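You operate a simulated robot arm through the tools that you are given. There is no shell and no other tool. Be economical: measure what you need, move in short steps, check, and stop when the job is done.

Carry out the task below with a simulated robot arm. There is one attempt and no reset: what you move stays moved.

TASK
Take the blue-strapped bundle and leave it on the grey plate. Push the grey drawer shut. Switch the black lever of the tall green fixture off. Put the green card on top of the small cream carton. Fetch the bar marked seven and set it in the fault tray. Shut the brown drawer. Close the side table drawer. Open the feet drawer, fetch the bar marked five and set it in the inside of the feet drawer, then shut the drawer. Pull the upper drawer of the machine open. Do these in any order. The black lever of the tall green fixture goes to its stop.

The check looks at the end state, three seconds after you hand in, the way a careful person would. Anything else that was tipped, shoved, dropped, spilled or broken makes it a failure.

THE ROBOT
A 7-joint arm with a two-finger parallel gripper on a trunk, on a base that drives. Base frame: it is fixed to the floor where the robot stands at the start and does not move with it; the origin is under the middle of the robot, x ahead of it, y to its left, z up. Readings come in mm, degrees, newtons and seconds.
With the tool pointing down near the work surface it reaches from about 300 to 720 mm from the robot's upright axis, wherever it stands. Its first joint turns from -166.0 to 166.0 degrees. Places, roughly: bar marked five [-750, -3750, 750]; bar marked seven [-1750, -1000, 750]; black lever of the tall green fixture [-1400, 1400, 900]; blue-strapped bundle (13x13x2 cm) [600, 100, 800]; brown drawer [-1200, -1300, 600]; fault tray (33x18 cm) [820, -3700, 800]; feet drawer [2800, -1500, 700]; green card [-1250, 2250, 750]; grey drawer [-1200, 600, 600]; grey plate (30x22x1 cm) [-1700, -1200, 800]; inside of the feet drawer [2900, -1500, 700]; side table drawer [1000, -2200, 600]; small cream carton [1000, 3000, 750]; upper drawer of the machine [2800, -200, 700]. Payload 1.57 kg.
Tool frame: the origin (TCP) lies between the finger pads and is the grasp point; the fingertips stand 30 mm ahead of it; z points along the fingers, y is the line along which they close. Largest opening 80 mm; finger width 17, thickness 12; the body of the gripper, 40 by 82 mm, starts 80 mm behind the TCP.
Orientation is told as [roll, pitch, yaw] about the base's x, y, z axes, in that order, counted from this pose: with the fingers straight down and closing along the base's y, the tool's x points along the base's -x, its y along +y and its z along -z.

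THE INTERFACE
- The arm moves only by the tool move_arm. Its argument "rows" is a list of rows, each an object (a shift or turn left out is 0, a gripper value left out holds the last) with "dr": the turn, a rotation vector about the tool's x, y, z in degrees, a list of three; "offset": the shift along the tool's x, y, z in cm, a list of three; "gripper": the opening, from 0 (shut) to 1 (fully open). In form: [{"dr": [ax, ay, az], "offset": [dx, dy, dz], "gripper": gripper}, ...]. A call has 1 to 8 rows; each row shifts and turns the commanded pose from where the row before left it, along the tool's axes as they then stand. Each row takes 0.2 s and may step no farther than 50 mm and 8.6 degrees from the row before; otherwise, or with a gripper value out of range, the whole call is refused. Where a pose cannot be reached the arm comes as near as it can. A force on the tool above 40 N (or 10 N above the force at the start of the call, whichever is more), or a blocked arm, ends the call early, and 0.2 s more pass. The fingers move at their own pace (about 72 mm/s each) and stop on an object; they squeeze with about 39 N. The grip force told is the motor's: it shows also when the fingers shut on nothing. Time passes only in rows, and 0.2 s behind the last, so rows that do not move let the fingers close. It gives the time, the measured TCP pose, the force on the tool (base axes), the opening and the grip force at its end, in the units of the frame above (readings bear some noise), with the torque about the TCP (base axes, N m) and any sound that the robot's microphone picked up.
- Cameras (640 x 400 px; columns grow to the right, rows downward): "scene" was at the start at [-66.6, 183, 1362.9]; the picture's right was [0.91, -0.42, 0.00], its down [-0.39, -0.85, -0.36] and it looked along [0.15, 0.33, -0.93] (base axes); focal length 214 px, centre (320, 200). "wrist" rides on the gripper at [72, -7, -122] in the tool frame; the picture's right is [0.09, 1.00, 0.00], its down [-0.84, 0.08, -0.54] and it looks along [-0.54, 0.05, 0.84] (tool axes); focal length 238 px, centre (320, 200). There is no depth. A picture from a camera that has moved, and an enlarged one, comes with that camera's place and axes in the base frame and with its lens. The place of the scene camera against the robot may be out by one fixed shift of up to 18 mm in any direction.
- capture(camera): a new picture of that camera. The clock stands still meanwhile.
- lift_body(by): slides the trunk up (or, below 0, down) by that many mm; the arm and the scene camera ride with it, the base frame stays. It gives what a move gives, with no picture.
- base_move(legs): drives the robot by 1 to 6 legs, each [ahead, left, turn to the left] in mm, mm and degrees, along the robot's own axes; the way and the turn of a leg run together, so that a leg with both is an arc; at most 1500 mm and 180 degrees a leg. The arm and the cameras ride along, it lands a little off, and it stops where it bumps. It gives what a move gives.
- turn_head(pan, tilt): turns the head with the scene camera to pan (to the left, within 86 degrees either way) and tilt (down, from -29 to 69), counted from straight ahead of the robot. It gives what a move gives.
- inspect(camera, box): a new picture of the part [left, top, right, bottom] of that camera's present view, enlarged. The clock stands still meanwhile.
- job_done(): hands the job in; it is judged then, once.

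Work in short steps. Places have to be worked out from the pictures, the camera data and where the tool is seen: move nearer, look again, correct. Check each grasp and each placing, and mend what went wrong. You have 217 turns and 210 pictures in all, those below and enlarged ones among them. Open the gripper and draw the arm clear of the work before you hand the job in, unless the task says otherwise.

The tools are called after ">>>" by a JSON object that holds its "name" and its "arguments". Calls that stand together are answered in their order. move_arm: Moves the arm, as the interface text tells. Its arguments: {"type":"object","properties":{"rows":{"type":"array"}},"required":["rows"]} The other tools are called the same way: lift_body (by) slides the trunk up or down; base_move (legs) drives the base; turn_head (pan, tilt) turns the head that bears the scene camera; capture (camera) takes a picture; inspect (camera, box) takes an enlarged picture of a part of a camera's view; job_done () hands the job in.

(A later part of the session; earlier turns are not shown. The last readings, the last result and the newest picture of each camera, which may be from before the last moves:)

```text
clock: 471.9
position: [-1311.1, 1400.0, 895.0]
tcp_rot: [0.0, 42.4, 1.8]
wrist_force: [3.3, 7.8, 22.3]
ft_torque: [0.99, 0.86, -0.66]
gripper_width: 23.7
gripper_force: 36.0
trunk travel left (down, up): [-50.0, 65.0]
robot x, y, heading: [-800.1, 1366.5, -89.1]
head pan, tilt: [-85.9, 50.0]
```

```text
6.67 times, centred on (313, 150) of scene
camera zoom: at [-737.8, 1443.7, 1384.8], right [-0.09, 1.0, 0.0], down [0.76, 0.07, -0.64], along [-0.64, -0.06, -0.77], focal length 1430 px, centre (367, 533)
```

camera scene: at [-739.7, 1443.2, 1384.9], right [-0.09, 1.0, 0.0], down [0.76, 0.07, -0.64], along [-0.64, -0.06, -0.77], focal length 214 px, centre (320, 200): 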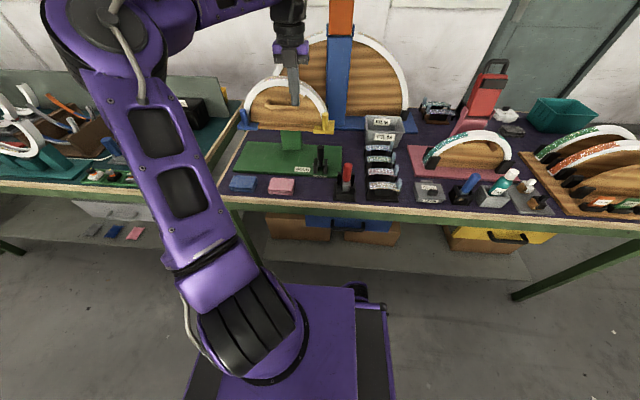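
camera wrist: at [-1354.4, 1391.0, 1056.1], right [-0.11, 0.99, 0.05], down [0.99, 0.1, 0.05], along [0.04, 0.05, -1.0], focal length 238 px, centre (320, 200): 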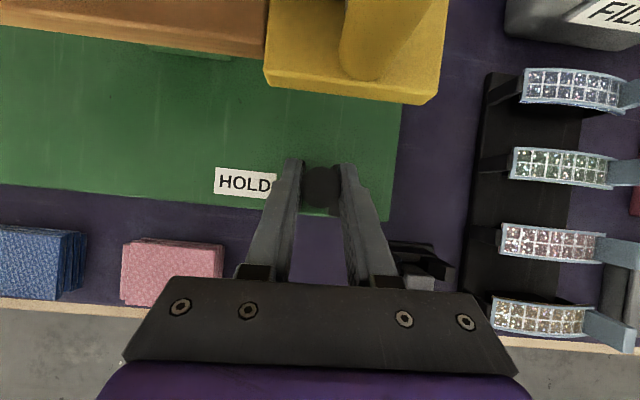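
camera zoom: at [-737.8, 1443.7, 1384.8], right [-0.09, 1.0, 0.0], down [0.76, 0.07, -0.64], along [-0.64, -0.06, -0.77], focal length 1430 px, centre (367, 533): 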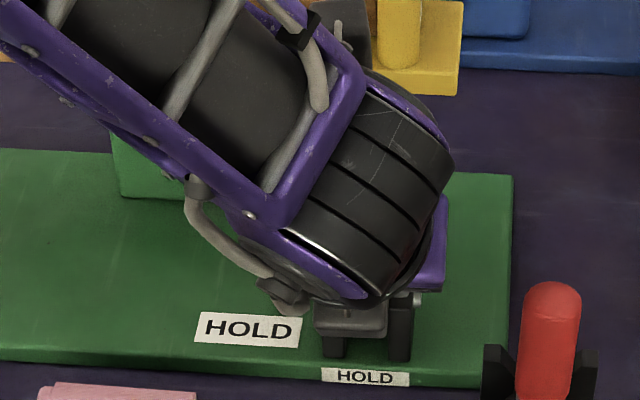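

Following the arc well (θ≈48°). Continue until it stops.

>>> {"name": "move_arm", "arguments": {"rows": [{"dr": [0, 1, 0], "offset": [-0.6, 0, 0.17]}, {"dr": [0, 1, 0], "offset": [-0.6, 0, 0.2]}, {"dr": [0, 1, 0], "offset": [-0.6, 0, 0.25]}, {}]}}

>>> {"name": "capture", "arguments": {"camera": "wrist"}}

```text
clock: 472.9
position: [-1301.6, 1396.9, 876.9]
tcp_rot: [0.0, 45.0, 2.0]
wrist_force: [0.8, -0.2, 0.0]
ft_torque: [0.03, 0.0, -0.01]
gripper_width: 0.1
gripper_force: 21.2
trunk travel left (down, up): [-50.0, 65.0]
robot x, y, heading: [-802.5, 1364.0, -89.0]
head pan, tilt: [-85.9, 50.0]
```

```text
62 pictures are left
camera wrist: at [-1265.5, 1391.5, 1014.1], right [-0.1, 0.99, 0.07], down [0.97, 0.11, -0.21], along [-0.22, 0.04, -0.98], focal length 238 px, centre (320, 200)
```

wrist: 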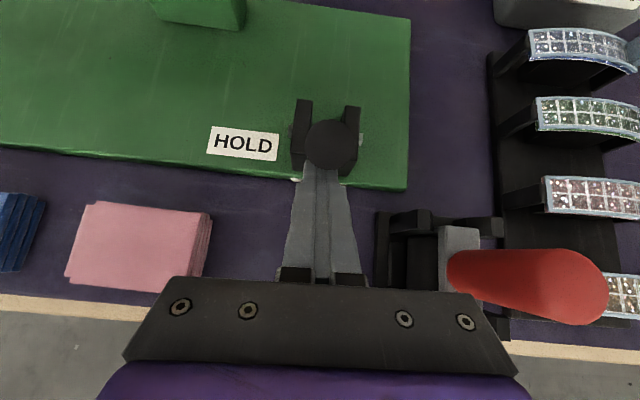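

The fingers slipped off; lever now leans ≈36° toward the robot. Rise clear and look.

>>> {"name": "move_arm", "arguments": {"rows": [{"offset": [-3, 0, -3]}, {"offset": [0, 0, -4.5]}, {"offset": [3, 0, -3.5]}, {"offset": [3, 0, -3.5]}]}}

>>> {"name": "capture", "arguments": {"camera": "wrist"}}

>>> {"name": "inspect", "arguments": {"camera": "scene", "box": [265, 120, 361, 180]}}

```text
clock: 473.9
position: [-1220.1, 1396.9, 988.5]
tcp_rot: [3.5, 42.9, 5.0]
wrist_force: [-0.2, 0.5, -0.4]
ft_torque: [-0.01, -0.01, -0.01]
gripper_width: 0.0
gripper_force: 21.6
trunk travel left (down, up): [-50.0, 65.0]
robot x, y, heading: [-804.0, 1366.6, -88.9]
head pan, tilt: [-85.9, 50.0]
```

```text
61 pictures are left
camera wrist: at [-1188.7, 1385.2, 1126.5], right [-0.11, 0.99, 0.11], down [0.98, 0.13, -0.17], along [-0.18, 0.09, -0.98], focal length 238 px, centre (320, 200)
```

wrist: 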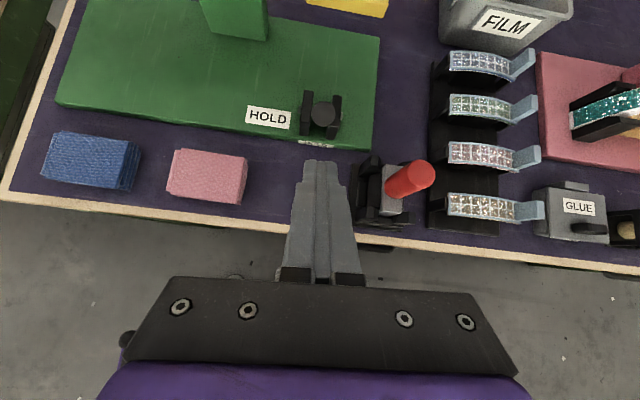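

```text
6.67 times, centred on (313, 150) of scene
camera zoom: at [-741.5, 1439.2, 1386.5], right [-0.12, 0.99, 0.0], down [0.75, 0.09, -0.66], along [-0.65, -0.08, -0.75], focal length 1430 px, centre (367, 533)
```

zoom: 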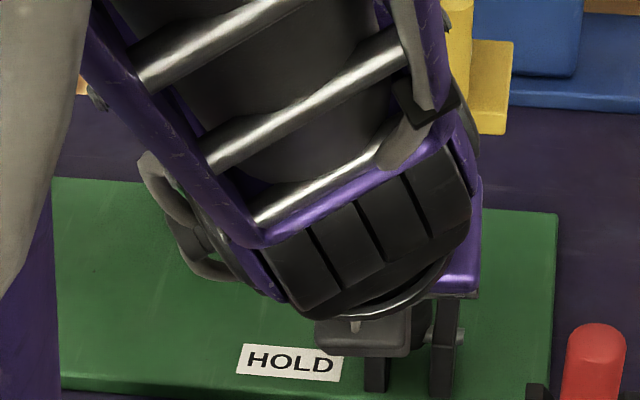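

Move the base away to view the lever unobstructed.

>>> {"name": "base_move", "arguments": {"legs": [[0, 250, 0], [-250, 0, 0]]}}

>>> {"name": "turn_head", "arguments": {"pan": -70, "tilt": 40}}

>>> {"name": "capture", "arguments": {"camera": "scene"}}

```text
clock: 478.3
position: [-975.7, 1643.0, 989.8]
tcp_rot: [3.1, 43.2, 4.9]
wrist_force: [-0.3, -0.5, -0.3]
ft_torque: [0.0, -0.05, 0.0]
gripper_width: 0.0
gripper_force: 21.6
trunk travel left (down, up): [-50.0, 65.0]
robot x, y, heading: [-556.3, 1613.3, -88.9]
head pan, tilt: [-85.9, 50.0]
```

```text
clock: 479.1
position: [-974.5, 1642.7, 989.7]
tcp_rot: [3.0, 43.2, 4.6]
wrist_force: [0.1, 0.5, -0.7]
ft_torque: [0.02, -0.01, 0.0]
gripper_width: 0.0
gripper_force: 21.1
trunk travel left (down, up): [-50.0, 65.0]
robot x, y, heading: [-557.1, 1607.2, -88.6]
head pan, tilt: [-70.0, 40.0]
```

```text
59 pictures are left
camera scene: at [-498.3, 1665.8, 1398.9], right [-0.36, 0.93, 0.0], down [0.6, 0.23, -0.77], along [-0.71, -0.28, -0.64], focal length 214 px, centre (320, 200)
```

scene: 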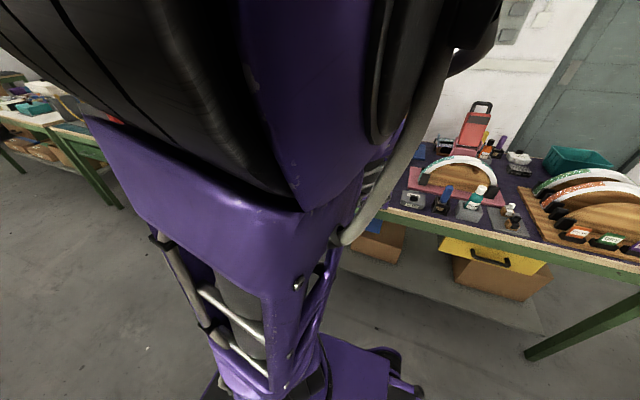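

Reset the arm posture (un-tilt, extend outward, lower elbow).

>>> {"name": "move_arm", "arguments": {"rows": [{"dr": [3.2, -7.2, 0]}, {"dr": [0, -7.2, 0]}, {"dr": [0, -7.2, 0]}, {"dr": [0, -7.2, 0]}, {"dr": [0, -7.2, 0]}, {"dr": [0, -7.2, 0]}, {"offset": [4, -1, 0]}, {"offset": [4, -1, 0]}]}}

>>> {"name": "move_arm", "arguments": {"rows": [{"offset": [4, 0, 0]}, {"offset": [4, 0, 1]}]}}

>>> {"name": "base_move", "arguments": {"legs": [[-150, 0, 0]]}}

>>> {"name": "turn_head", "arguments": {"pan": -50, "tilt": 35}}

>>> {"name": "capture", "arguments": {"camera": "scene"}}

```text
clock: 480.9
position: [-896.3, 1639.4, 1040.0]
tcp_rot: [-0.2, 0.0, 4.7]
wrist_force: [-0.1, -0.1, -0.2]
ft_torque: [0.02, -0.01, -0.02]
gripper_width: 0.0
gripper_force: 21.6
out of reach, approached as far as the arm can: row 2, 3, 4, 5, 6, 7, 8
trunk travel left (down, up): [-50.0, 65.0]
robot x, y, heading: [-555.3, 1613.0, -88.6]
head pan, tilt: [-70.0, 40.0]
```

```text
clock: 481.5
position: [-897.9, 1640.5, 1045.3]
tcp_rot: [-0.2, 0.1, 4.8]
wrist_force: [0.9, -0.1, -0.4]
ft_torque: [-0.01, -0.01, 0.0]
gripper_width: 0.0
gripper_force: 21.2
out of reach, approached as far as the arm can: row 1, 2
trunk travel left (down, up): [-50.0, 65.0]
robot x, y, heading: [-559.4, 1609.7, -88.7]
head pan, tilt: [-70.0, 40.0]
```

```text
clock: 482.8
position: [-902.2, 1787.3, 1044.8]
tcp_rot: [-0.2, 0.1, 4.7]
wrist_force: [-0.3, -0.2, -0.3]
ft_torque: [0.05, 0.0, 0.0]
gripper_width: 0.0
gripper_force: 21.5
trunk travel left (down, up): [-50.0, 65.0]
robot x, y, heading: [-559.9, 1755.6, -88.7]
head pan, tilt: [-70.0, 40.0]
```

```text
clock: 483.7
position: [-901.2, 1785.1, 1044.6]
tcp_rot: [0.1, 0.1, 4.9]
wrist_force: [-0.2, -0.2, 0.4]
ft_torque: [-0.01, -0.03, 0.02]
gripper_width: 0.0
gripper_force: 21.8
trunk travel left (down, up): [-50.0, 65.0]
robot x, y, heading: [-560.6, 1755.9, -88.6]
head pan, tilt: [-50.0, 35.0]
```

```text
58 pictures are left
camera scene: at [-501.2, 1804.6, 1405.6], right [-0.45, 0.89, 0.0], down [0.52, 0.26, -0.81], along [-0.72, -0.37, -0.58], focal length 214 px, centre (320, 200)
```

scene: 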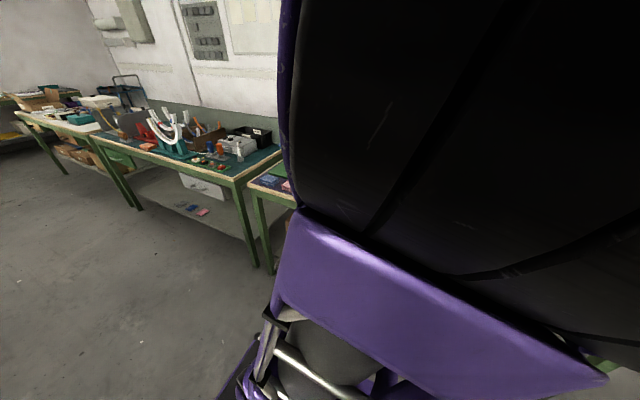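

The elbow is pressing near the head. Turn the head away to the left, then extend the arm.

>>> {"name": "turn_head", "arguments": {"pan": 60, "tilt": 20}}

>>> {"name": "move_arm", "arguments": {"rows": [{"offset": [3, 0, 2]}, {"offset": [3, 0, 2]}, {"offset": [3, 0, 2]}, {"offset": [3, 0, 2]}]}}

>>> {"name": "capture", "arguments": {"camera": "wrist"}}

```text
clock: 485.5
position: [-902.1, 1786.2, 1044.8]
tcp_rot: [0.1, 0.0, 4.7]
wrist_force: [0.1, 0.6, 0.9]
ft_torque: [0.02, -0.02, -0.05]
gripper_width: 0.0
gripper_force: 21.2
trunk travel left (down, up): [-50.0, 65.0]
robot x, y, heading: [-558.7, 1758.2, -88.6]
head pan, tilt: [60.0, 20.0]
```

```text
clock: 486.5
position: [-895.8, 1789.0, 1022.2]
tcp_rot: [0.0, 0.1, 5.0]
wrist_force: [0.5, 0.4, -0.6]
ft_torque: [0.02, 0.01, 0.02]
gripper_width: 0.4
gripper_force: 21.6
out of reach, approached as far as the arm can: row 1, 2, 3, 4
trunk travel left (down, up): [-50.0, 65.0]
robot x, y, heading: [-559.1, 1754.4, -88.6]
head pan, tilt: [60.0, 20.0]
```

```text
57 pictures are left
camera wrist: at [-966.0, 1776.5, 1145.2], right [-0.18, 0.98, 0.0], down [0.83, 0.15, 0.54], along [0.53, 0.1, -0.84], focal length 238 px, centre (320, 200)
```

wrist: 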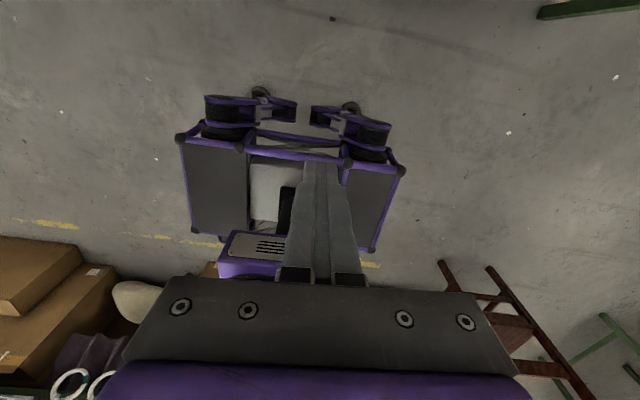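

>>> {"name": "move_arm", "arguments": {"rows": [{"dr": [0, 0, -8], "offset": [0, -3, 0]}, {"dr": [0, 0, -8], "offset": [0, -3, 0]}, {"dr": [0, 0, -8], "offset": [0, -3, 0]}, {"offset": [4, 0, 0]}, {"offset": [4, 0, 0]}, {"offset": [4, 0, 0]}]}}

```text
clock: 487.9
position: [-875.8, 1700.3, 1046.3]
tcp_rot: [0.2, 0.0, 28.9]
wrist_force: [-1.0, 0.0, 0.1]
ft_torque: [0.0, -0.01, 0.02]
gripper_width: 0.1
gripper_force: 21.5
out of reach, approached as far as the arm can: row 2, 4, 5, 6
trunk travel left (down, up): [-50.0, 65.0]
robot x, y, heading: [-561.5, 1761.2, -88.6]
head pan, tilt: [60.0, 20.0]
```

>>> {"name": "move_arm", "arguments": {"rows": [{"offset": [0, 0, 4]}, {"offset": [0, 0, 4]}, {"offset": [0, 0, 4]}, {"offset": [0, 0, 4]}]}}

>>> {"name": "move_arm", "arguments": {"rows": [{"offset": [4, 2.2, 0]}, {"offset": [4, 2.2, 0]}, {"offset": [4, 2.2, 0]}, {"offset": [4, 2.2, 0]}]}}

```text
clock: 488.9
position: [-819.2, 1722.4, 921.2]
tcp_rot: [0.0, 0.1, 28.6]
wrist_force: [0.7, 0.6, -0.6]
ft_torque: [0.01, 0.0, 0.0]
gripper_width: 0.0
gripper_force: 21.3
out of reach, approached as far as the arm can: row 1, 2, 3, 4
trunk travel left (down, up): [-50.0, 65.0]
robot x, y, heading: [-562.3, 1762.1, -88.3]
head pan, tilt: [60.0, 20.0]
```

```text
clock: 489.9
position: [-873.9, 1749.5, 990.3]
tcp_rot: [0.2, 0.0, 28.9]
wrist_force: [-0.4, 0.7, 0.3]
ft_torque: [0.02, 0.01, 0.01]
gripper_width: 0.1
gripper_force: 21.5
out of reach, approached as far as the arm can: row 1, 2, 3, 4
trunk travel left (down, up): [-50.0, 65.0]
robot x, y, heading: [-562.4, 1759.1, -88.6]
head pan, tilt: [60.0, 20.0]
```

>>> {"name": "turn_head", "arguments": {"pan": -10, "tilt": 60}}

>>> {"name": "capture", "arguments": {"camera": "scene"}}

```text
clock: 491.4
position: [-871.4, 1750.6, 990.2]
tcp_rot: [0.0, 0.3, 28.8]
wrist_force: [-0.3, 0.1, 0.5]
ft_torque: [-0.01, -0.02, 0.04]
gripper_width: 0.0
gripper_force: 21.1
trunk travel left (down, up): [-50.0, 65.0]
robot x, y, heading: [-561.3, 1756.0, -88.6]
head pan, tilt: [-10.0, 60.0]
```

```text
56 pictures are left
camera scene: at [-498.7, 1791.5, 1423.2], right [-0.57, 0.82, 0.0], down [0.34, 0.24, -0.91], along [-0.75, -0.52, -0.41], focal length 214 px, centre (320, 200)
```

scene: 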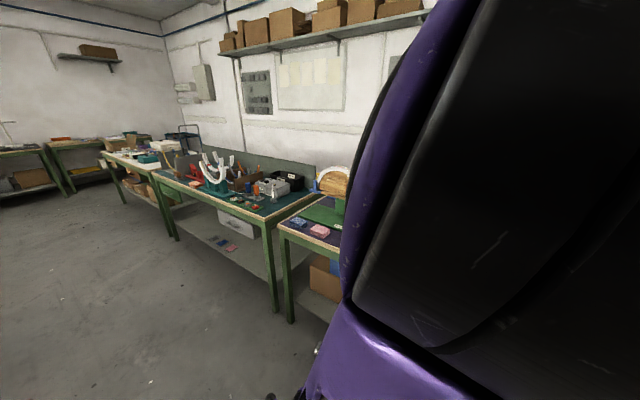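

The elbow is jammed against the head. The constraint lets the tool go up-and-out; follow that way.

>>> {"name": "move_arm", "arguments": {"rows": [{"offset": [2.5, 0, -4]}, {"offset": [2.5, 0, -4]}, {"offset": [2.5, 0, -4]}, {"offset": [2.5, 0, -4]}, {"offset": [2.5, 0, -4]}]}}

>>> {"name": "capture", "arguments": {"camera": "scene"}}

```text
clock: 492.6
position: [-895.1, 1713.3, 1184.3]
tcp_rot: [2.4, -2.1, 29.9]
wrist_force: [-0.6, -0.3, -0.1]
ft_torque: [0.0, -0.03, -0.01]
gripper_width: 0.0
gripper_force: 20.8
out of reach, approached as far as the arm can: row 1, 2, 3, 4, 5
trunk travel left (down, up): [-50.0, 65.0]
robot x, y, heading: [-560.5, 1760.1, -88.5]
head pan, tilt: [-10.0, 60.0]
```

```text
55 pictures are left
camera scene: at [-496.2, 1801.7, 1398.2], right [-0.5, 0.86, 0.0], down [0.56, 0.33, -0.76], along [-0.66, -0.38, -0.65], focal length 214 px, centre (320, 200)
```

scene: 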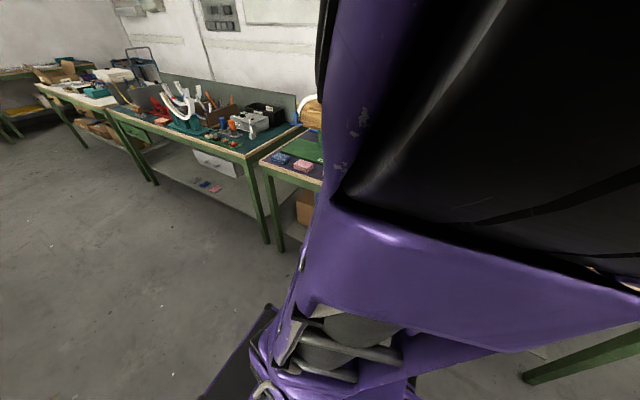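

>>> {"name": "move_arm", "arguments": {"rows": [{"offset": [2, -3.46, 0]}, {"offset": [2, -3.46, 0]}, {"offset": [2, -3.46, 0]}, {"offset": [2, -3.46, 0]}, {"offset": [2, -3.46, 0]}]}}

>>> {"name": "capture", "arguments": {"camera": "scene"}}

```text
clock: 493.4
position: [-853.0, 1647.8, 1154.5]
tcp_rot: [6.9, -5.9, 28.1]
wrist_force: [0.4, 0.7, 0.3]
ft_torque: [-0.01, -0.02, -0.02]
gripper_width: 0.2
gripper_force: 21.5
out of reach, approached as far as the arm can: row 1, 2, 3, 4
trunk travel left (down, up): [-50.0, 65.0]
robot x, y, heading: [-560.0, 1760.6, -88.5]
head pan, tilt: [-10.0, 60.0]
stopped in row 4: the arm was blocked; the commanded pose is now the measured one
```

```text
54 pictures are left
camera scene: at [-489.6, 1788.7, 1403.0], right [-0.64, 0.77, 0.0], down [0.46, 0.39, -0.8], along [-0.61, -0.51, -0.61], focal length 214 px, centre (320, 200)
```

scene: 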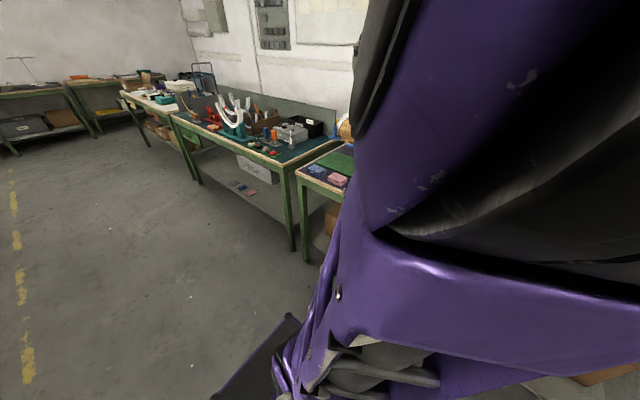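

>>> {"name": "move_arm", "arguments": {"rows": [{"dr": [6.5, 5.5, 0], "offset": [0, 0, 0]}, {"offset": [-2, 3.46, 2]}, {"offset": [-2, 3.46, 2]}, {"offset": [-2, 3.46, 2]}, {"offset": [-2, 3.46, 2]}, {"offset": [-2, 3.46, 2]}]}}

>>> {"name": "capture", "arguments": {"camera": "scene"}}

```text
clock: 493.9
position: [-845.9, 1660.2, 1115.2]
tcp_rot: [6.9, -7.4, 29.7]
wrist_force: [0.7, -0.6, 0.4]
ft_torque: [0.0, 0.01, -0.01]
gripper_width: 0.1
gripper_force: 21.3
out of reach, approached as far as the arm can: row 1
trunk travel left (down, up): [-50.0, 65.0]
robot x, y, heading: [-560.7, 1758.7, -88.3]
head pan, tilt: [-10.0, 60.0]
stopped in row 2: the arm was blocked; the commanded pose is now the measured one
```

```text
53 pictures are left
camera scene: at [-492.2, 1789.0, 1407.5], right [-0.62, 0.78, 0.0], down [0.44, 0.35, -0.82], along [-0.65, -0.51, -0.57], focal length 214 px, centre (320, 200)
```

scene: 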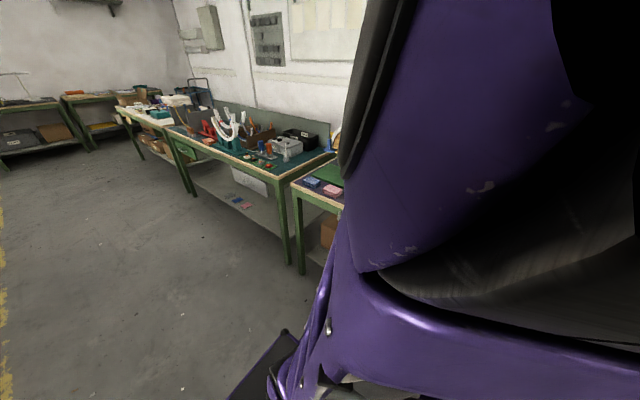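

Raise the head tilt fully (camera goes up and back) to unjam, then pan left.

>>> {"name": "turn_head", "arguments": {"pan": -50, "tilt": -29}}

>>> {"name": "turn_head", "arguments": {"pan": 80, "tilt": -10}}

>>> {"name": "capture", "arguments": {"camera": "scene"}}

```text
clock: 495.6
position: [-846.6, 1661.9, 1115.2]
tcp_rot: [6.8, -7.2, 29.5]
wrist_force: [-0.8, 0.0, -0.5]
ft_torque: [0.04, 0.0, -0.03]
gripper_width: 0.1
gripper_force: 21.2
trunk travel left (down, up): [-50.0, 65.0]
robot x, y, heading: [-561.5, 1756.2, -88.5]
head pan, tilt: [-50.0, -28.6]
```

```text
clock: 497.7
position: [-845.9, 1660.9, 1115.5]
tcp_rot: [6.7, -7.1, 29.5]
wrist_force: [0.1, -0.2, -0.1]
ft_torque: [0.01, -0.01, 0.02]
gripper_width: 0.1
gripper_force: 21.8
trunk travel left (down, up): [-50.0, 65.0]
robot x, y, heading: [-560.6, 1756.2, -88.8]
head pan, tilt: [80.0, -10.0]
```

```text
52 pictures are left
camera scene: at [-439.2, 1770.7, 1492.9], right [-0.98, 0.21, 0.0], down [-0.08, -0.34, -0.94], along [-0.2, -0.91, 0.35], focal length 214 px, centre (320, 200)
```

scene: 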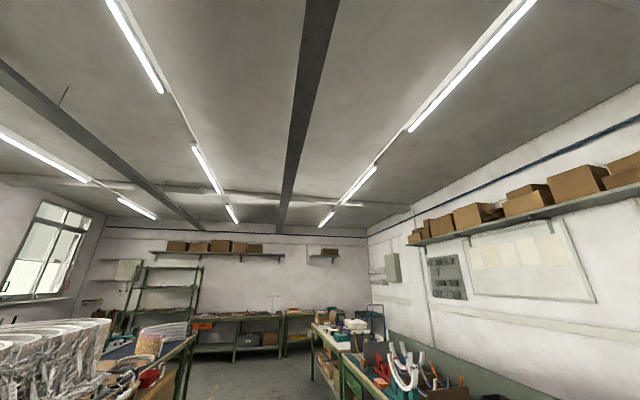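

Head partially freed. Try the arm extension now.

>>> {"name": "move_arm", "arguments": {"rows": [{"offset": [3, 0, 0]}, {"offset": [4, 0, 1]}, {"offset": [4, 0, 1]}, {"offset": [4, 0, 1]}, {"offset": [4, 0, 1]}]}}

>>> {"name": "turn_head", "arguments": {"pan": 80, "tilt": 30}}

>>> {"name": "capture", "arguments": {"camera": "scene"}}

```text
clock: 498.9
position: [-869.3, 1670.2, 1093.8]
tcp_rot: [6.9, -7.1, 29.7]
wrist_force: [-0.1, 0.2, -0.1]
ft_torque: [0.02, 0.01, 0.04]
gripper_width: 0.0
gripper_force: 21.5
out of reach, approached as far as the arm can: row 1, 2, 3, 4, 5
trunk travel left (down, up): [-50.0, 65.0]
robot x, y, heading: [-561.8, 1760.5, -88.4]
head pan, tilt: [80.0, -10.0]
```

```text
clock: 499.9
position: [-869.7, 1668.8, 1091.7]
tcp_rot: [7.0, -7.2, 29.7]
wrist_force: [0.2, 0.0, 0.4]
ft_torque: [-0.01, -0.02, 0.0]
gripper_width: 0.1
gripper_force: 21.2
trunk travel left (down, up): [-50.0, 65.0]
robot x, y, heading: [-558.2, 1760.0, -88.9]
head pan, tilt: [80.0, 30.0]
```

```text
51 pictures are left
camera scene: at [-429.1, 1776.2, 1501.3], right [-1.0, 0.09, 0.0], down [-0.04, -0.46, -0.89], along [-0.08, -0.88, 0.46], focal length 214 px, centre (320, 200)
```

scene: 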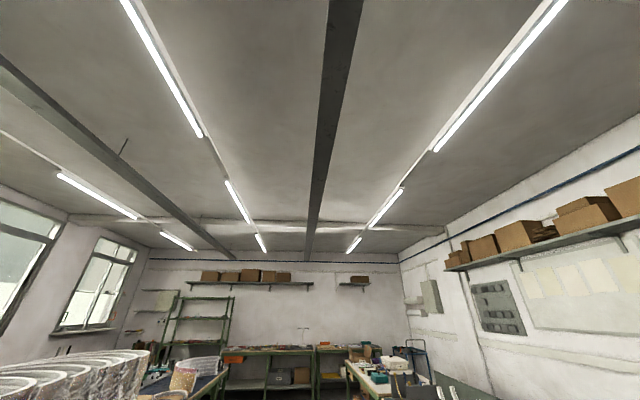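

Orientation limits seem to be the cause. Let the tool tilt inward (fingers toward robot) to relieve the wrist, and then extend.

>>> {"name": "move_arm", "arguments": {"rows": [{"dr": [0, -8, 0]}, {"dr": [0, -8, 0]}, {"dr": [0, -8, 0]}, {"offset": [4, 0, -1]}, {"offset": [4, 0, -1]}, {"offset": [4, 0, -1]}]}}

>>> {"name": "capture", "arguments": {"camera": "wrist"}}

```text
clock: 501.3
position: [-851.8, 1690.2, 1097.2]
tcp_rot: [7.3, -14.8, 28.8]
wrist_force: [-0.1, 0.5, -0.2]
ft_torque: [0.0, -0.03, 0.02]
gripper_width: 0.0
gripper_force: 21.1
out of reach, approached as far as the arm can: row 1, 2, 3, 4, 5, 6
trunk travel left (down, up): [-50.0, 65.0]
robot x, y, heading: [-561.9, 1756.6, -88.5]
head pan, tilt: [80.0, 30.0]
```

```text
50 pictures are left
camera wrist: at [-928.0, 1621.4, 1194.4], right [-0.58, 0.81, 0.1], down [0.58, 0.33, 0.74], along [0.57, 0.49, -0.66], focal length 238 px, centre (320, 200)
```

wrist: 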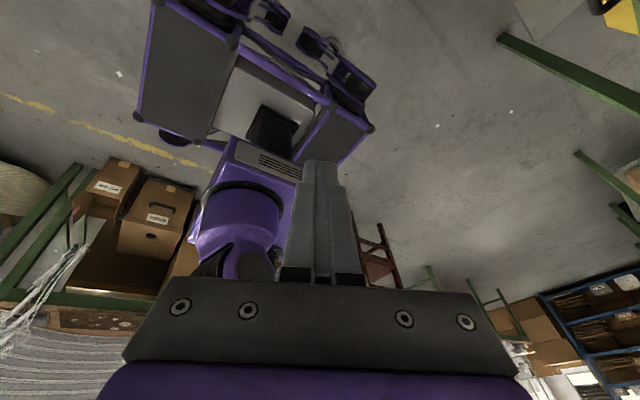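

Reverse the way in: re-tilt outward to ~43°, then extend outward while tilted.

>>> {"name": "move_arm", "arguments": {"rows": [{"dr": [0, 8, 0]}, {"dr": [0, 8, 0]}, {"dr": [3, 8, 0]}, {"dr": [3, 8, 0]}, {"dr": [0, 8, 0]}, {"dr": [0, 8, 0]}, {"dr": [0, 8, 0]}]}}

>>> {"name": "move_arm", "arguments": {"rows": [{"offset": [3, 0, 3]}, {"offset": [3, 0, 3]}, {"offset": [3, 0, 3]}, {"offset": [3, 0, 3]}]}}

```text
clock: 502.9
position: [-847.8, 1672.8, 1089.4]
tcp_rot: [2.3, 39.1, 36.0]
wrist_force: [0.2, -1.0, -0.3]
ft_torque: [-0.01, -0.01, 0.03]
gripper_width: 0.0
gripper_force: 21.1
trunk travel left (down, up): [-50.0, 65.0]
robot x, y, heading: [-561.5, 1759.4, -88.3]
head pan, tilt: [80.0, 30.0]
```

```text
clock: 503.9
position: [-983.8, 1601.6, 1087.5]
tcp_rot: [1.8, 41.0, 32.5]
wrist_force: [0.0, -0.1, 0.0]
ft_torque: [-0.04, 0.0, 0.01]
gripper_width: 0.0
gripper_force: 21.0
out of reach, approached as far as the arm can: row 4
trunk travel left (down, up): [-50.0, 65.0]
robot x, y, heading: [-558.5, 1757.9, -88.6]
head pan, tilt: [80.0, 30.0]
```

It extends now. Continue outward and down.

>>> {"name": "move_arm", "arguments": {"rows": [{"offset": [0.3, 1.5, 4.2]}, {"offset": [0.3, 1.5, 4.2]}, {"offset": [0.3, 1.5, 4.2]}, {"offset": [0.3, 1.5, 4.2]}]}}

>>> {"name": "turn_head", "arguments": {"pan": -60, "tilt": 35}}

>>> {"name": "capture", "arguments": {"camera": "scene"}}

```text
clock: 504.9
position: [-968.1, 1602.4, 1044.0]
tcp_rot: [1.8, 41.0, 32.5]
wrist_force: [-0.1, 0.0, 0.2]
ft_torque: [0.01, -0.01, 0.01]
gripper_width: 0.0
gripper_force: 21.2
out of reach, approached as far as the arm can: row 1, 2, 3, 4
trunk travel left (down, up): [-50.0, 65.0]
robot x, y, heading: [-559.9, 1758.6, -88.4]
head pan, tilt: [80.0, 30.0]
```

```text
clock: 507.2
position: [-968.2, 1602.9, 1047.1]
tcp_rot: [1.6, 41.1, 32.5]
wrist_force: [0.5, 0.5, 0.4]
ft_torque: [0.03, -0.03, -0.01]
gripper_width: 0.2
gripper_force: 21.2
trunk travel left (down, up): [-50.0, 65.0]
robot x, y, heading: [-562.6, 1756.4, -88.5]
head pan, tilt: [-60.0, 35.0]
```

```text
49 pictures are left
camera scene: at [-377.4, 1768.8, 1407.1], right [-0.86, -0.52, 0.0], down [-0.29, 0.49, -0.82], along [0.43, -0.7, -0.57], focal length 214 px, centre (320, 200)
```

scene: 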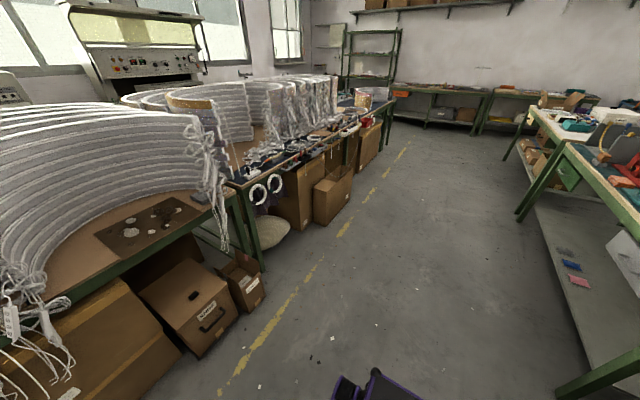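

Head is on the left of the elbow now; keep it at pan 80. Extend the arm further outward.

>>> {"name": "turn_head", "arguments": {"pan": 85, "tilt": 20}}

>>> {"name": "move_arm", "arguments": {"rows": [{"offset": [2.8, 0, 2.4]}, {"offset": [2.8, 0, 2.4]}, {"offset": [2.8, 0, 2.4]}, {"offset": [2.8, 0, 2.4]}]}}

>>> {"name": "move_arm", "arguments": {"rows": [{"dr": [0, -6, 0], "offset": [2, 0, 2]}, {"dr": [0, -6, 0], "offset": [2, 0, 2]}, {"dr": [0, -6, 0], "offset": [2, 0, 2]}, {"dr": [0, -6, 0], "offset": [2, 0, 2]}, {"dr": [0, -6, 0], "offset": [1, 0, 3]}, {"dr": [0, -6, 0], "offset": [0, 0, 3]}]}}

>>> {"name": "capture", "arguments": {"camera": "scene"}}

```text
clock: 509.5
position: [-969.0, 1602.3, 1045.5]
tcp_rot: [1.8, 40.9, 32.6]
wrist_force: [0.4, 0.0, -0.4]
ft_torque: [0.02, 0.0, -0.01]
gripper_width: 0.1
gripper_force: 21.3
trunk travel left (down, up): [-50.0, 65.0]
robot x, y, heading: [-563.7, 1759.5, -88.4]
head pan, tilt: [85.0, 20.0]
```

```text
clock: 510.5
position: [-973.5, 1550.2, 1073.6]
tcp_rot: [1.9, 41.0, 32.5]
wrist_force: [-0.8, -0.3, -0.1]
ft_torque: [0.01, 0.01, -0.01]
gripper_width: 0.3
gripper_force: 20.9
out of reach, approached as far as the arm can: row 1, 2, 3, 4
trunk travel left (down, up): [-50.0, 65.0]
robot x, y, heading: [-562.4, 1758.6, -88.7]
head pan, tilt: [85.0, 20.0]
```

```text
clock: 511.9
position: [-835.1, 1603.5, 1037.5]
tcp_rot: [2.2, 5.7, 31.6]
wrist_force: [-0.6, -0.5, 0.0]
ft_torque: [0.02, 0.02, 0.0]
gripper_width: 0.0
gripper_force: 21.4
out of reach, approached as far as the arm can: row 1, 2, 3, 4, 5, 6
trunk travel left (down, up): [-50.0, 65.0]
robot x, y, heading: [-559.9, 1760.1, -88.1]
head pan, tilt: [85.0, 20.0]
```

```text
48 pictures are left
camera scene: at [-330.2, 1838.4, 1430.5], right [-0.06, -1.0, 0.0], down [-0.34, 0.02, -0.94], along [0.94, -0.06, -0.34], focal length 214 px, centre (320, 200)
```

scene: 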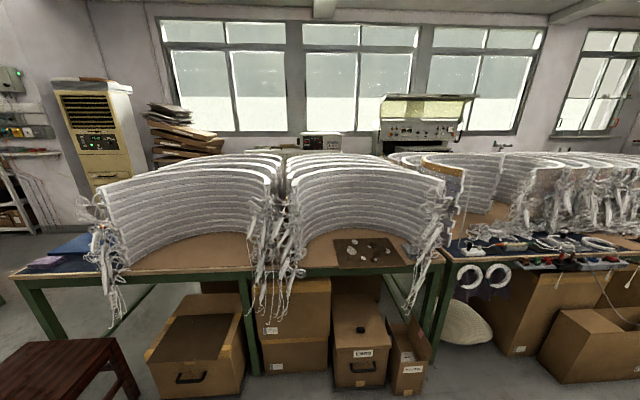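

Head is clear now. Retry extending toward front-right.

>>> {"name": "move_arm", "arguments": {"rows": [{"offset": [4.5, -1, 0]}, {"offset": [4.5, -1, 0]}, {"offset": [4.5, -1, 0]}, {"offset": [4.5, -1, 0]}, {"offset": [4.5, -1, 0]}, {"offset": [4.5, -1, 0]}]}}

>>> {"name": "capture", "arguments": {"camera": "wrist"}}

```text
clock: 513.3
position: [-840.3, 1613.0, 1053.0]
tcp_rot: [1.6, 5.3, 31.5]
wrist_force: [-0.8, 0.5, -0.1]
ft_torque: [0.01, 0.03, -0.02]
gripper_width: 0.0
gripper_force: 21.5
out of reach, approached as far as the arm can: row 1, 2, 3, 4, 5, 6
trunk travel left (down, up): [-50.0, 65.0]
robot x, y, heading: [-562.8, 1758.6, -88.6]
head pan, tilt: [85.0, 20.0]
```

```text
47 pictures are left
camera wrist: at [-885.3, 1571.6, 1180.8], right [-0.6, 0.8, 0.04], down [0.72, 0.52, 0.46], along [0.35, 0.3, -0.88], focal length 238 px, centre (320, 200)
```

wrist: 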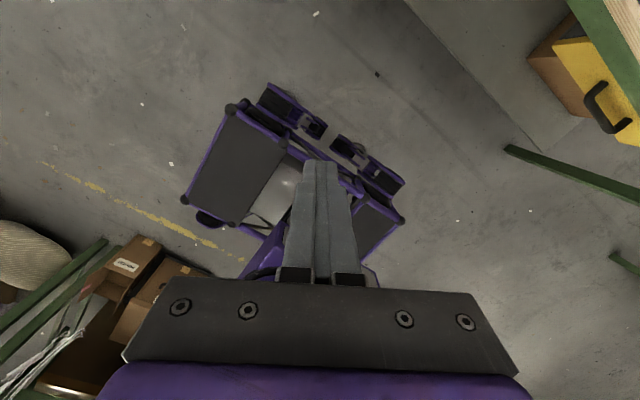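

Try via tilt 40° (which allowed extension) and then move up-and-out toward full stretch.

>>> {"name": "move_arm", "arguments": {"rows": [{"dr": [0, 8, 0]}, {"dr": [0, 8, 0]}, {"dr": [0, 8, 0]}, {"dr": [0, 8, 0]}, {"offset": [3, 0, 3]}, {"offset": [3, 0, 3]}, {"offset": [3, 0, 3]}]}}

>>> {"name": "move_arm", "arguments": {"rows": [{"offset": [4.5, 0, 0]}, {"offset": [4.5, 0, 0]}, {"offset": [4.5, 0, 0]}, {"offset": [4.5, 0, 0]}, {"offset": [4.5, 0, 0]}, {"offset": [4.5, 0, 0]}]}}

```text
clock: 514.9
position: [-952.7, 1544.5, 1043.0]
tcp_rot: [1.8, 37.0, 32.5]
wrist_force: [-1.2, 0.3, 0.6]
ft_torque: [-0.03, -0.03, 0.0]
gripper_width: 0.1
gripper_force: 21.1
out of reach, approached as far as the arm can: row 4
trunk travel left (down, up): [-50.0, 65.0]
robot x, y, heading: [-560.9, 1755.3, -88.4]
head pan, tilt: [85.0, 20.0]
```

```text
clock: 516.3
position: [-956.1, 1461.2, 1200.5]
tcp_rot: [2.3, 37.4, 32.4]
wrist_force: [-0.3, 0.4, 0.0]
ft_torque: [0.0, 0.01, 0.01]
gripper_width: 0.0
gripper_force: 21.5
out of reach, approached as far as the arm can: row 1, 2, 3, 4, 5, 6
trunk travel left (down, up): [-50.0, 65.0]
robot x, y, heading: [-563.1, 1759.6, -88.5]
head pan, tilt: [85.0, 20.0]
```

Progress (r≈493, z 1200). Continue, reducing tilt.

>>> {"name": "move_arm", "arguments": {"rows": [{"offset": [4, -2, 0]}, {"offset": [4, -2, 0]}, {"offset": [4, -2, 0]}, {"offset": [4, -2, 0]}]}}

>>> {"name": "move_arm", "arguments": {"rows": [{"dr": [0, -6, 0], "offset": [2, 0, 0]}, {"dr": [0, -6, 0], "offset": [2, 0, 0]}, {"dr": [0, -6, 0], "offset": [2, 0, 0]}, {"dr": [0, -6, 0], "offset": [2, 0, 0]}, {"dr": [0, -6, 0], "offset": [2, 0, 0]}, {"dr": [0, -6, 0], "offset": [2, 0, 0]}]}}

>>> {"name": "turn_head", "arguments": {"pan": 0, "tilt": 40}}

>>> {"name": "capture", "arguments": {"camera": "scene"}}

```text
clock: 517.3
position: [-957.8, 1460.2, 1223.2]
tcp_rot: [2.5, 37.6, 32.1]
wrist_force: [-0.4, 0.4, 0.8]
ft_torque: [-0.01, -0.04, -0.03]
gripper_width: 0.1
gripper_force: 21.2
out of reach, approached as far as the arm can: row 1, 2, 3, 4
trunk travel left (down, up): [-50.0, 65.0]
robot x, y, heading: [-563.2, 1761.4, -88.6]
head pan, tilt: [85.0, 20.0]
```

```text
clock: 518.7
position: [-841.4, 1635.1, 1195.2]
tcp_rot: [3.0, 1.9, 31.6]
wrist_force: [-0.4, -0.2, -0.3]
ft_torque: [0.04, 0.01, -0.01]
gripper_width: 0.0
gripper_force: 20.7
out of reach, approached as far as the arm can: row 1, 2, 3, 4, 5, 6
trunk travel left (down, up): [-50.0, 65.0]
robot x, y, heading: [-562.7, 1757.5, -88.4]
head pan, tilt: [85.0, 20.0]
```

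```text
clock: 520.2
position: [-842.5, 1635.4, 1197.2]
tcp_rot: [2.8, 2.1, 31.4]
wrist_force: [-0.4, 0.1, -0.7]
ft_torque: [0.02, -0.02, 0.02]
gripper_width: 0.1
gripper_force: 21.4
trunk travel left (down, up): [-50.0, 65.0]
robot x, y, heading: [-559.5, 1757.3, -88.4]
head pan, tilt: [0.0, 40.0]
```

```text
46 pictures are left
camera scene: at [-387.4, 1767.0, 1399.4], right [-0.91, -0.42, 0.0], down [-0.27, 0.58, -0.77], along [0.32, -0.7, -0.64], focal length 214 px, centre (320, 200)
```

scene: 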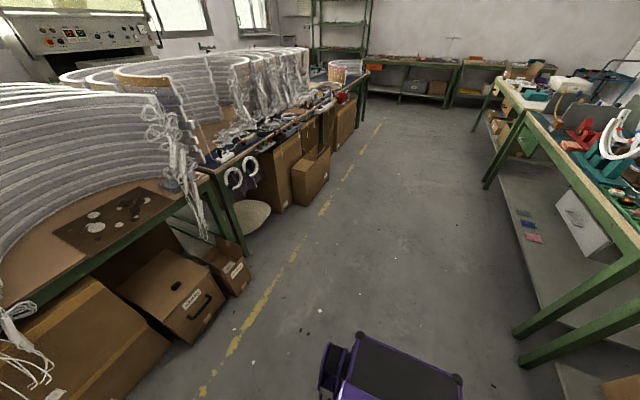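

Un-tilting always folds back; try sweeping the tool clockwise (toward the robot's rear) at this radius and extending there.

>>> {"name": "move_arm", "arguments": {"rows": [{"dr": [0, 0, 7], "offset": [-0.5, 3.6, 0]}, {"dr": [0, 0, 7], "offset": [-0.5, 3.6, 0]}, {"dr": [0, 0, 7], "offset": [-0.5, 3.6, 0]}, {"dr": [0, 0, 7], "offset": [-0.5, 3.6, 0]}, {"dr": [0, 0, 7], "offset": [-0.5, 3.6, 0]}, {"dr": [0, 0, 7], "offset": [-0.5, 3.6, 0]}, {"dr": [0, 0, 7], "offset": [-0.5, 3.6, 0]}, {"dr": [0, 0, 7], "offset": [-0.5, 3.6, 0]}]}}

>>> {"name": "move_arm", "arguments": {"rows": [{"offset": [4, 0, 2]}, {"offset": [4, 0, 2]}, {"offset": [4, 0, 2]}, {"offset": [4, 0, 2]}]}}

>>> {"name": "turn_head", "arguments": {"pan": -80, "tilt": 40}}

>>> {"name": "capture", "arguments": {"camera": "scene"}}

```text
clock: 522.0
position: [-845.7, 1900.4, 1196.7]
tcp_rot: [0.5, 1.5, -21.8]
wrist_force: [0.0, 0.2, 0.0]
ft_torque: [0.0, -0.01, -0.01]
gripper_width: 0.1
gripper_force: 20.9
trunk travel left (down, up): [-50.0, 65.0]
robot x, y, heading: [-560.8, 1757.8, -88.6]
head pan, tilt: [0.0, 40.0]
```

```text
clock: 523.0
position: [-911.1, 1951.7, 1159.7]
tcp_rot: [-0.5, 1.5, -24.5]
wrist_force: [0.6, -0.4, 0.7]
ft_torque: [0.02, 0.01, 0.01]
gripper_width: 0.0
gripper_force: 21.5
out of reach, approached as far as the arm can: row 3, 4
trunk travel left (down, up): [-50.0, 65.0]
robot x, y, heading: [-558.8, 1755.5, -88.3]
head pan, tilt: [0.0, 40.0]
```

```text
clock: 524.6
position: [-910.5, 1951.9, 1159.7]
tcp_rot: [-0.2, 1.5, -24.5]
wrist_force: [-0.5, 0.3, -0.5]
ft_torque: [0.02, 0.04, -0.01]
gripper_width: 0.2
gripper_force: 21.4
trunk travel left (down, up): [-50.0, 65.0]
robot x, y, heading: [-559.3, 1756.7, -88.4]
head pan, tilt: [-80.0, 40.0]
```

```text
45 pictures are left
camera scene: at [-390.6, 1765.7, 1399.2], right [-0.92, -0.38, 0.0], down [-0.24, 0.59, -0.77], along [0.29, -0.71, -0.64], focal length 214 px, centre (320, 200)
```

scene: 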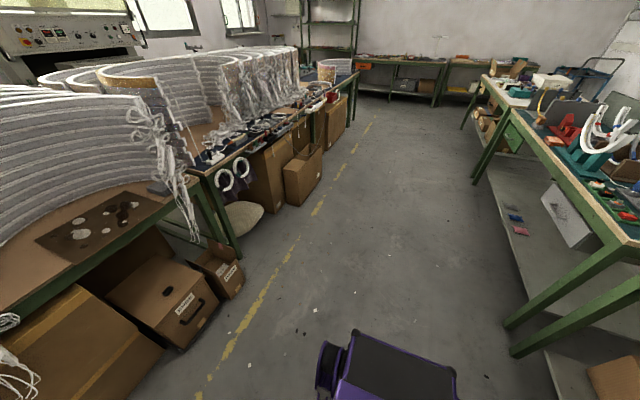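

Sweeping works. Continue cw another 56° and extend again.

>>> {"name": "move_arm", "arguments": {"rows": [{"dr": [0, 0, 7], "offset": [-0.4, 4.7, 0]}, {"dr": [0, 0, 7], "offset": [-0.4, 4.7, 0]}, {"dr": [0, 0, 7], "offset": [-0.4, 4.7, 0]}, {"dr": [0, 0, 7], "offset": [-0.4, 4.7, 0]}, {"dr": [0, 0, 7], "offset": [-0.4, 4.7, 0]}, {"dr": [0, 0, 7], "offset": [-0.4, 4.7, 0]}, {"dr": [0, 0, 7], "offset": [-0.4, 4.7, 0]}, {"dr": [0, 0, 7], "offset": [-0.4, 4.7, 0]}]}}

>>> {"name": "move_arm", "arguments": {"rows": [{"offset": [4, 0, 2]}, {"offset": [4, 0, 2]}, {"offset": [4, 0, 2]}, {"offset": [4, 0, 2]}]}}

>>> {"name": "capture", "arguments": {"camera": "scene"}}

```text
clock: 526.1
position: [-764.7, 2110.5, 1155.2]
tcp_rot: [-0.9, 0.8, -57.7]
wrist_force: [-1.0, 0.4, 0.1]
ft_torque: [0.01, 0.01, 0.0]
gripper_width: 0.1
gripper_force: 21.0
trunk travel left (down, up): [-50.0, 65.0]
robot x, y, heading: [-561.2, 1758.3, -88.5]
head pan, tilt: [-80.0, 40.0]
stopped in row 7: the arm was blocked; the commanded pose is now the measured one
```

```text
clock: 527.1
position: [-821.4, 2205.4, 1107.0]
tcp_rot: [-0.3, 1.3, -58.2]
wrist_force: [0.6, -0.4, 0.9]
ft_torque: [0.03, 0.03, 0.03]
gripper_width: 0.1
gripper_force: 21.1
out of reach, approached as far as the arm can: row 3, 4
trunk travel left (down, up): [-50.0, 65.0]
robot x, y, heading: [-559.0, 1757.3, -88.4]
head pan, tilt: [-80.0, 40.0]
```

```text
44 pictures are left
camera scene: at [-506.3, 1827.6, 1399.0], right [-0.2, 0.98, 0.0], down [0.63, 0.13, -0.77], along [-0.75, -0.15, -0.64], focal length 214 px, centre (320, 200)
```

scene: 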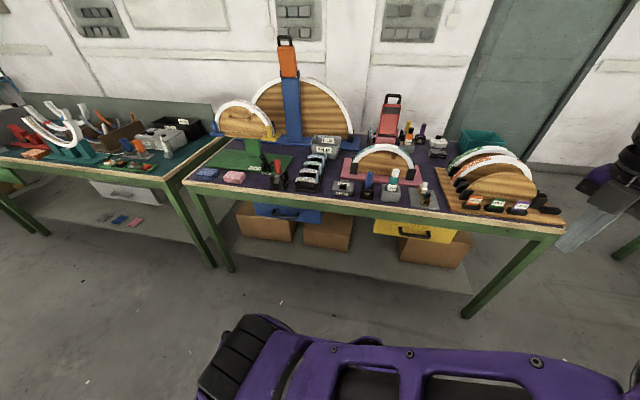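

Unjammed: head is free and the arm leans to the rear as at the start. Look at the lever now.

>>> {"name": "inspect", "arguments": {"camera": "scene", "box": [215, 135, 311, 195]}}

>>> {"name": "move_arm", "arguments": {"rows": [{"dr": [0, 0, -5], "offset": [1, -4.6, 0]}, {"dr": [0, 0, -5], "offset": [1, -4.6, 0]}, {"dr": [0, 0, -5], "offset": [1, -4.6, 0]}, {"dr": [0, 0, -5], "offset": [1, -4.6, 0]}]}}

```text
6.67 times, centred on (263, 165) of scene
camera zoom: at [-506.3, 1827.6, 1399.0], right [-0.2, 0.98, 0.0], down [0.63, 0.13, -0.77], along [-0.75, -0.15, -0.64], focal length 1430 px, centre (700, 433)
```

zoom: 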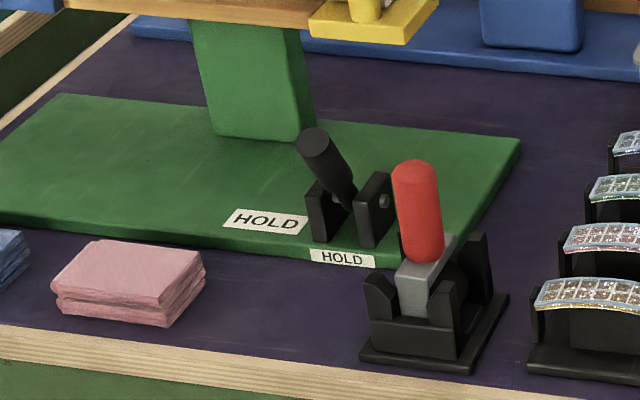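

```text
clock: 528.1
position: [-850.3, 2128.7, 1122.2]
tcp_rot: [0.1, 1.3, -38.0]
wrist_force: [0.5, 0.9, 0.1]
ft_torque: [-0.01, 0.04, 0.0]
gripper_width: 0.0
gripper_force: 20.5
out of reach, approached as far as the arm can: row 1, 2, 3
trunk travel left (down, up): [-50.0, 65.0]
robot x, y, heading: [-561.3, 1759.9, -88.4]
head pan, tilt: [-80.0, 40.0]
```

Lever now leans ≈35° toward the robot. First restore the arm: extend outward/down, then sweep ccw toward the robot's right.

>>> {"name": "move_arm", "arguments": {"rows": [{"offset": [2, 0, 4]}, {"offset": [2, 0, 4]}, {"offset": [2, 0, 4]}, {"dr": [0, 0, -5], "offset": [0, -4.8, 0]}, {"dr": [0, 0, -5], "offset": [0, -4.8, 0]}, {"dr": [0, 0, -5], "offset": [0, -4.8, 0]}, {"dr": [0, 0, -5], "offset": [0, -4.8, 0]}]}}

>>> {"name": "move_arm", "arguments": {"rows": [{"dr": [0, 0, -5], "offset": [0, -4.8, 0]}, {"dr": [0, 0, -5], "offset": [0, -4.8, 0]}, {"dr": [0, 0, -5], "offset": [0, -4.8, 0]}, {"dr": [0, 0, -5], "offset": [0, -4.8, 0]}]}}

>>> {"name": "capture", "arguments": {"camera": "scene"}}

```text
clock: 529.7
position: [-874.3, 2079.4, 1127.6]
tcp_rot: [0.6, 1.4, -17.9]
wrist_force: [0.1, 0.2, -0.2]
ft_torque: [-0.02, -0.02, 0.0]
gripper_width: 0.1
gripper_force: 20.8
out of reach, approached as far as the arm can: row 1, 2, 3, 4, 5, 6, 7
trunk travel left (down, up): [-50.0, 65.0]
robot x, y, heading: [-563.2, 1758.9, -88.6]
head pan, tilt: [-80.0, 40.0]
```

```text
clock: 530.7
position: [-908.7, 1892.5, 1130.9]
tcp_rot: [-0.3, 1.2, 3.8]
wrist_force: [-0.1, 0.1, 0.4]
ft_torque: [-0.08, 0.0, -0.01]
gripper_width: 0.0
gripper_force: 21.5
out of reach, approached as far as the arm can: row 1
trunk travel left (down, up): [-50.0, 65.0]
robot x, y, heading: [-562.6, 1760.5, -88.5]
head pan, tilt: [-80.0, 40.0]
```

```text
42 pictures are left
camera scene: at [-512.5, 1823.6, 1420.9], right [-0.23, 0.97, 0.0], down [0.42, 0.1, -0.9], along [-0.88, -0.2, -0.44], focal length 214 px, centre (320, 200)
```

scene: 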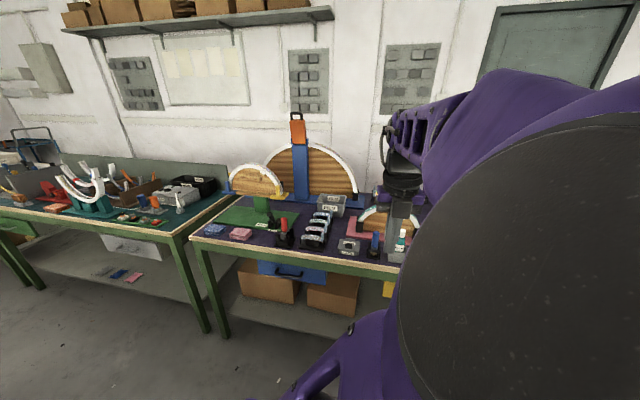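

Now the elbow is on the rear side (mirror posture). Adjust wrist yaw the other way and test extension.

>>> {"name": "move_arm", "arguments": {"rows": [{"dr": [0, 0, 8]}, {"dr": [0, 0, 8]}, {"dr": [0, 0, 8]}, {"dr": [0, 0, 8]}, {"dr": [0, 0, 8]}, {"dr": [0, 0, 8]}]}}

>>> {"name": "move_arm", "arguments": {"rows": [{"offset": [3, -3, 1]}, {"offset": [3, -3, 1]}, {"offset": [3, -3, 1]}, {"offset": [3, -3, 1]}]}}

```text
clock: 532.1
position: [-909.6, 1885.1, 1133.9]
tcp_rot: [-0.5, 1.4, -44.0]
wrist_force: [0.0, 0.7, 0.1]
ft_torque: [-0.01, -0.02, -0.02]
gripper_width: 0.1
gripper_force: 21.5
trunk travel left (down, up): [-50.0, 65.0]
robot x, y, heading: [-564.8, 1758.3, -88.4]
head pan, tilt: [-80.0, 40.0]
```

```text
clock: 533.1
position: [-920.7, 1904.7, 1137.6]
tcp_rot: [0.0, 1.3, -46.0]
wrist_force: [-1.2, -0.1, 0.5]
ft_torque: [-0.03, 0.0, -0.02]
gripper_width: 0.0
gripper_force: 21.3
out of reach, approached as far as the arm can: row 1, 2, 3, 4
trunk travel left (down, up): [-50.0, 65.0]
robot x, y, heading: [-558.7, 1758.6, -88.4]
head pan, tilt: [-80.0, 40.0]
```

Yaw isn't the limiter. Go back to the rear-right (az≈-150) where extension worked, and stretch the arm fully there.

>>> {"name": "move_arm", "arguments": {"rows": [{"dr": [0, 0, 5], "offset": [1.35, 2.9, 0]}, {"dr": [0, 0, 5], "offset": [1.35, 2.9, 0]}, {"dr": [0, 0, 5], "offset": [1.35, 2.9, 0]}, {"dr": [0, 0, 5], "offset": [1.35, 2.9, 0]}, {"dr": [0, 0, 5], "offset": [1.35, 2.9, 0]}, {"dr": [0, 0, 5], "offset": [1.35, 2.9, 0]}, {"dr": [0, 0, 5], "offset": [1.35, 2.9, 0]}, {"dr": [0, 0, 5], "offset": [1.35, 2.9, 0]}]}}

>>> {"name": "move_arm", "arguments": {"rows": [{"offset": [4.1, -1.9, 0]}, {"offset": [4.1, -1.9, 0]}, {"offset": [4.1, -1.9, 0]}, {"offset": [4.1, -1.9, 0]}, {"offset": [4.1, -1.9, 0]}, {"offset": [4.1, -1.9, 0]}]}}

>>> {"name": "capture", "arguments": {"camera": "wrist"}}

```text
clock: 534.3
position: [-895.6, 1970.4, 1139.3]
tcp_rot: [0.4, 1.7, -58.5]
wrist_force: [0.5, 0.2, -0.4]
ft_torque: [0.0, 0.01, 0.02]
gripper_width: 0.2
gripper_force: 21.2
trunk travel left (down, up): [-50.0, 65.0]
robot x, y, heading: [-560.9, 1758.4, -88.6]
head pan, tilt: [-80.0, 40.0]
stopped in row 5: the arm was blocked; the commanded pose is now the measured one
```

```text
clock: 535.7
position: [-902.4, 1982.0, 1139.1]
tcp_rot: [-0.2, 1.7, -59.2]
wrist_force: [0.5, -0.4, -0.2]
ft_torque: [0.01, 0.01, 0.0]
gripper_width: 0.1
gripper_force: 21.5
out of reach, approached as far as the arm can: row 1, 2, 3, 4, 5, 6
trunk travel left (down, up): [-50.0, 65.0]
robot x, y, heading: [-560.5, 1754.6, -88.5]
head pan, tilt: [-80.0, 40.0]
```

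```text
41 pictures are left
camera wrist: at [-942.6, 2037.3, 1263.0], right [0.81, 0.59, 0.0], down [0.5, -0.69, 0.52], along [0.3, -0.42, -0.86], focal length 238 px, centre (320, 200)
```

wrist: 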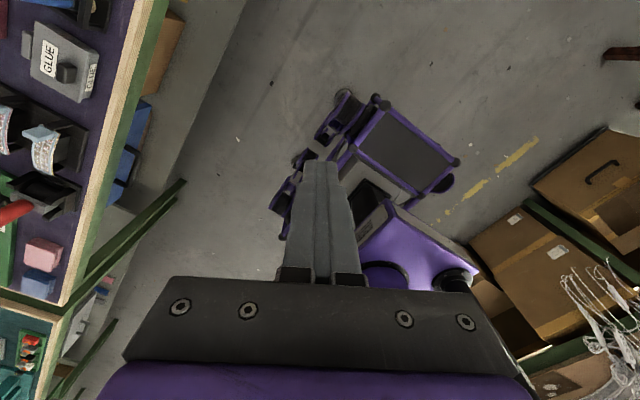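

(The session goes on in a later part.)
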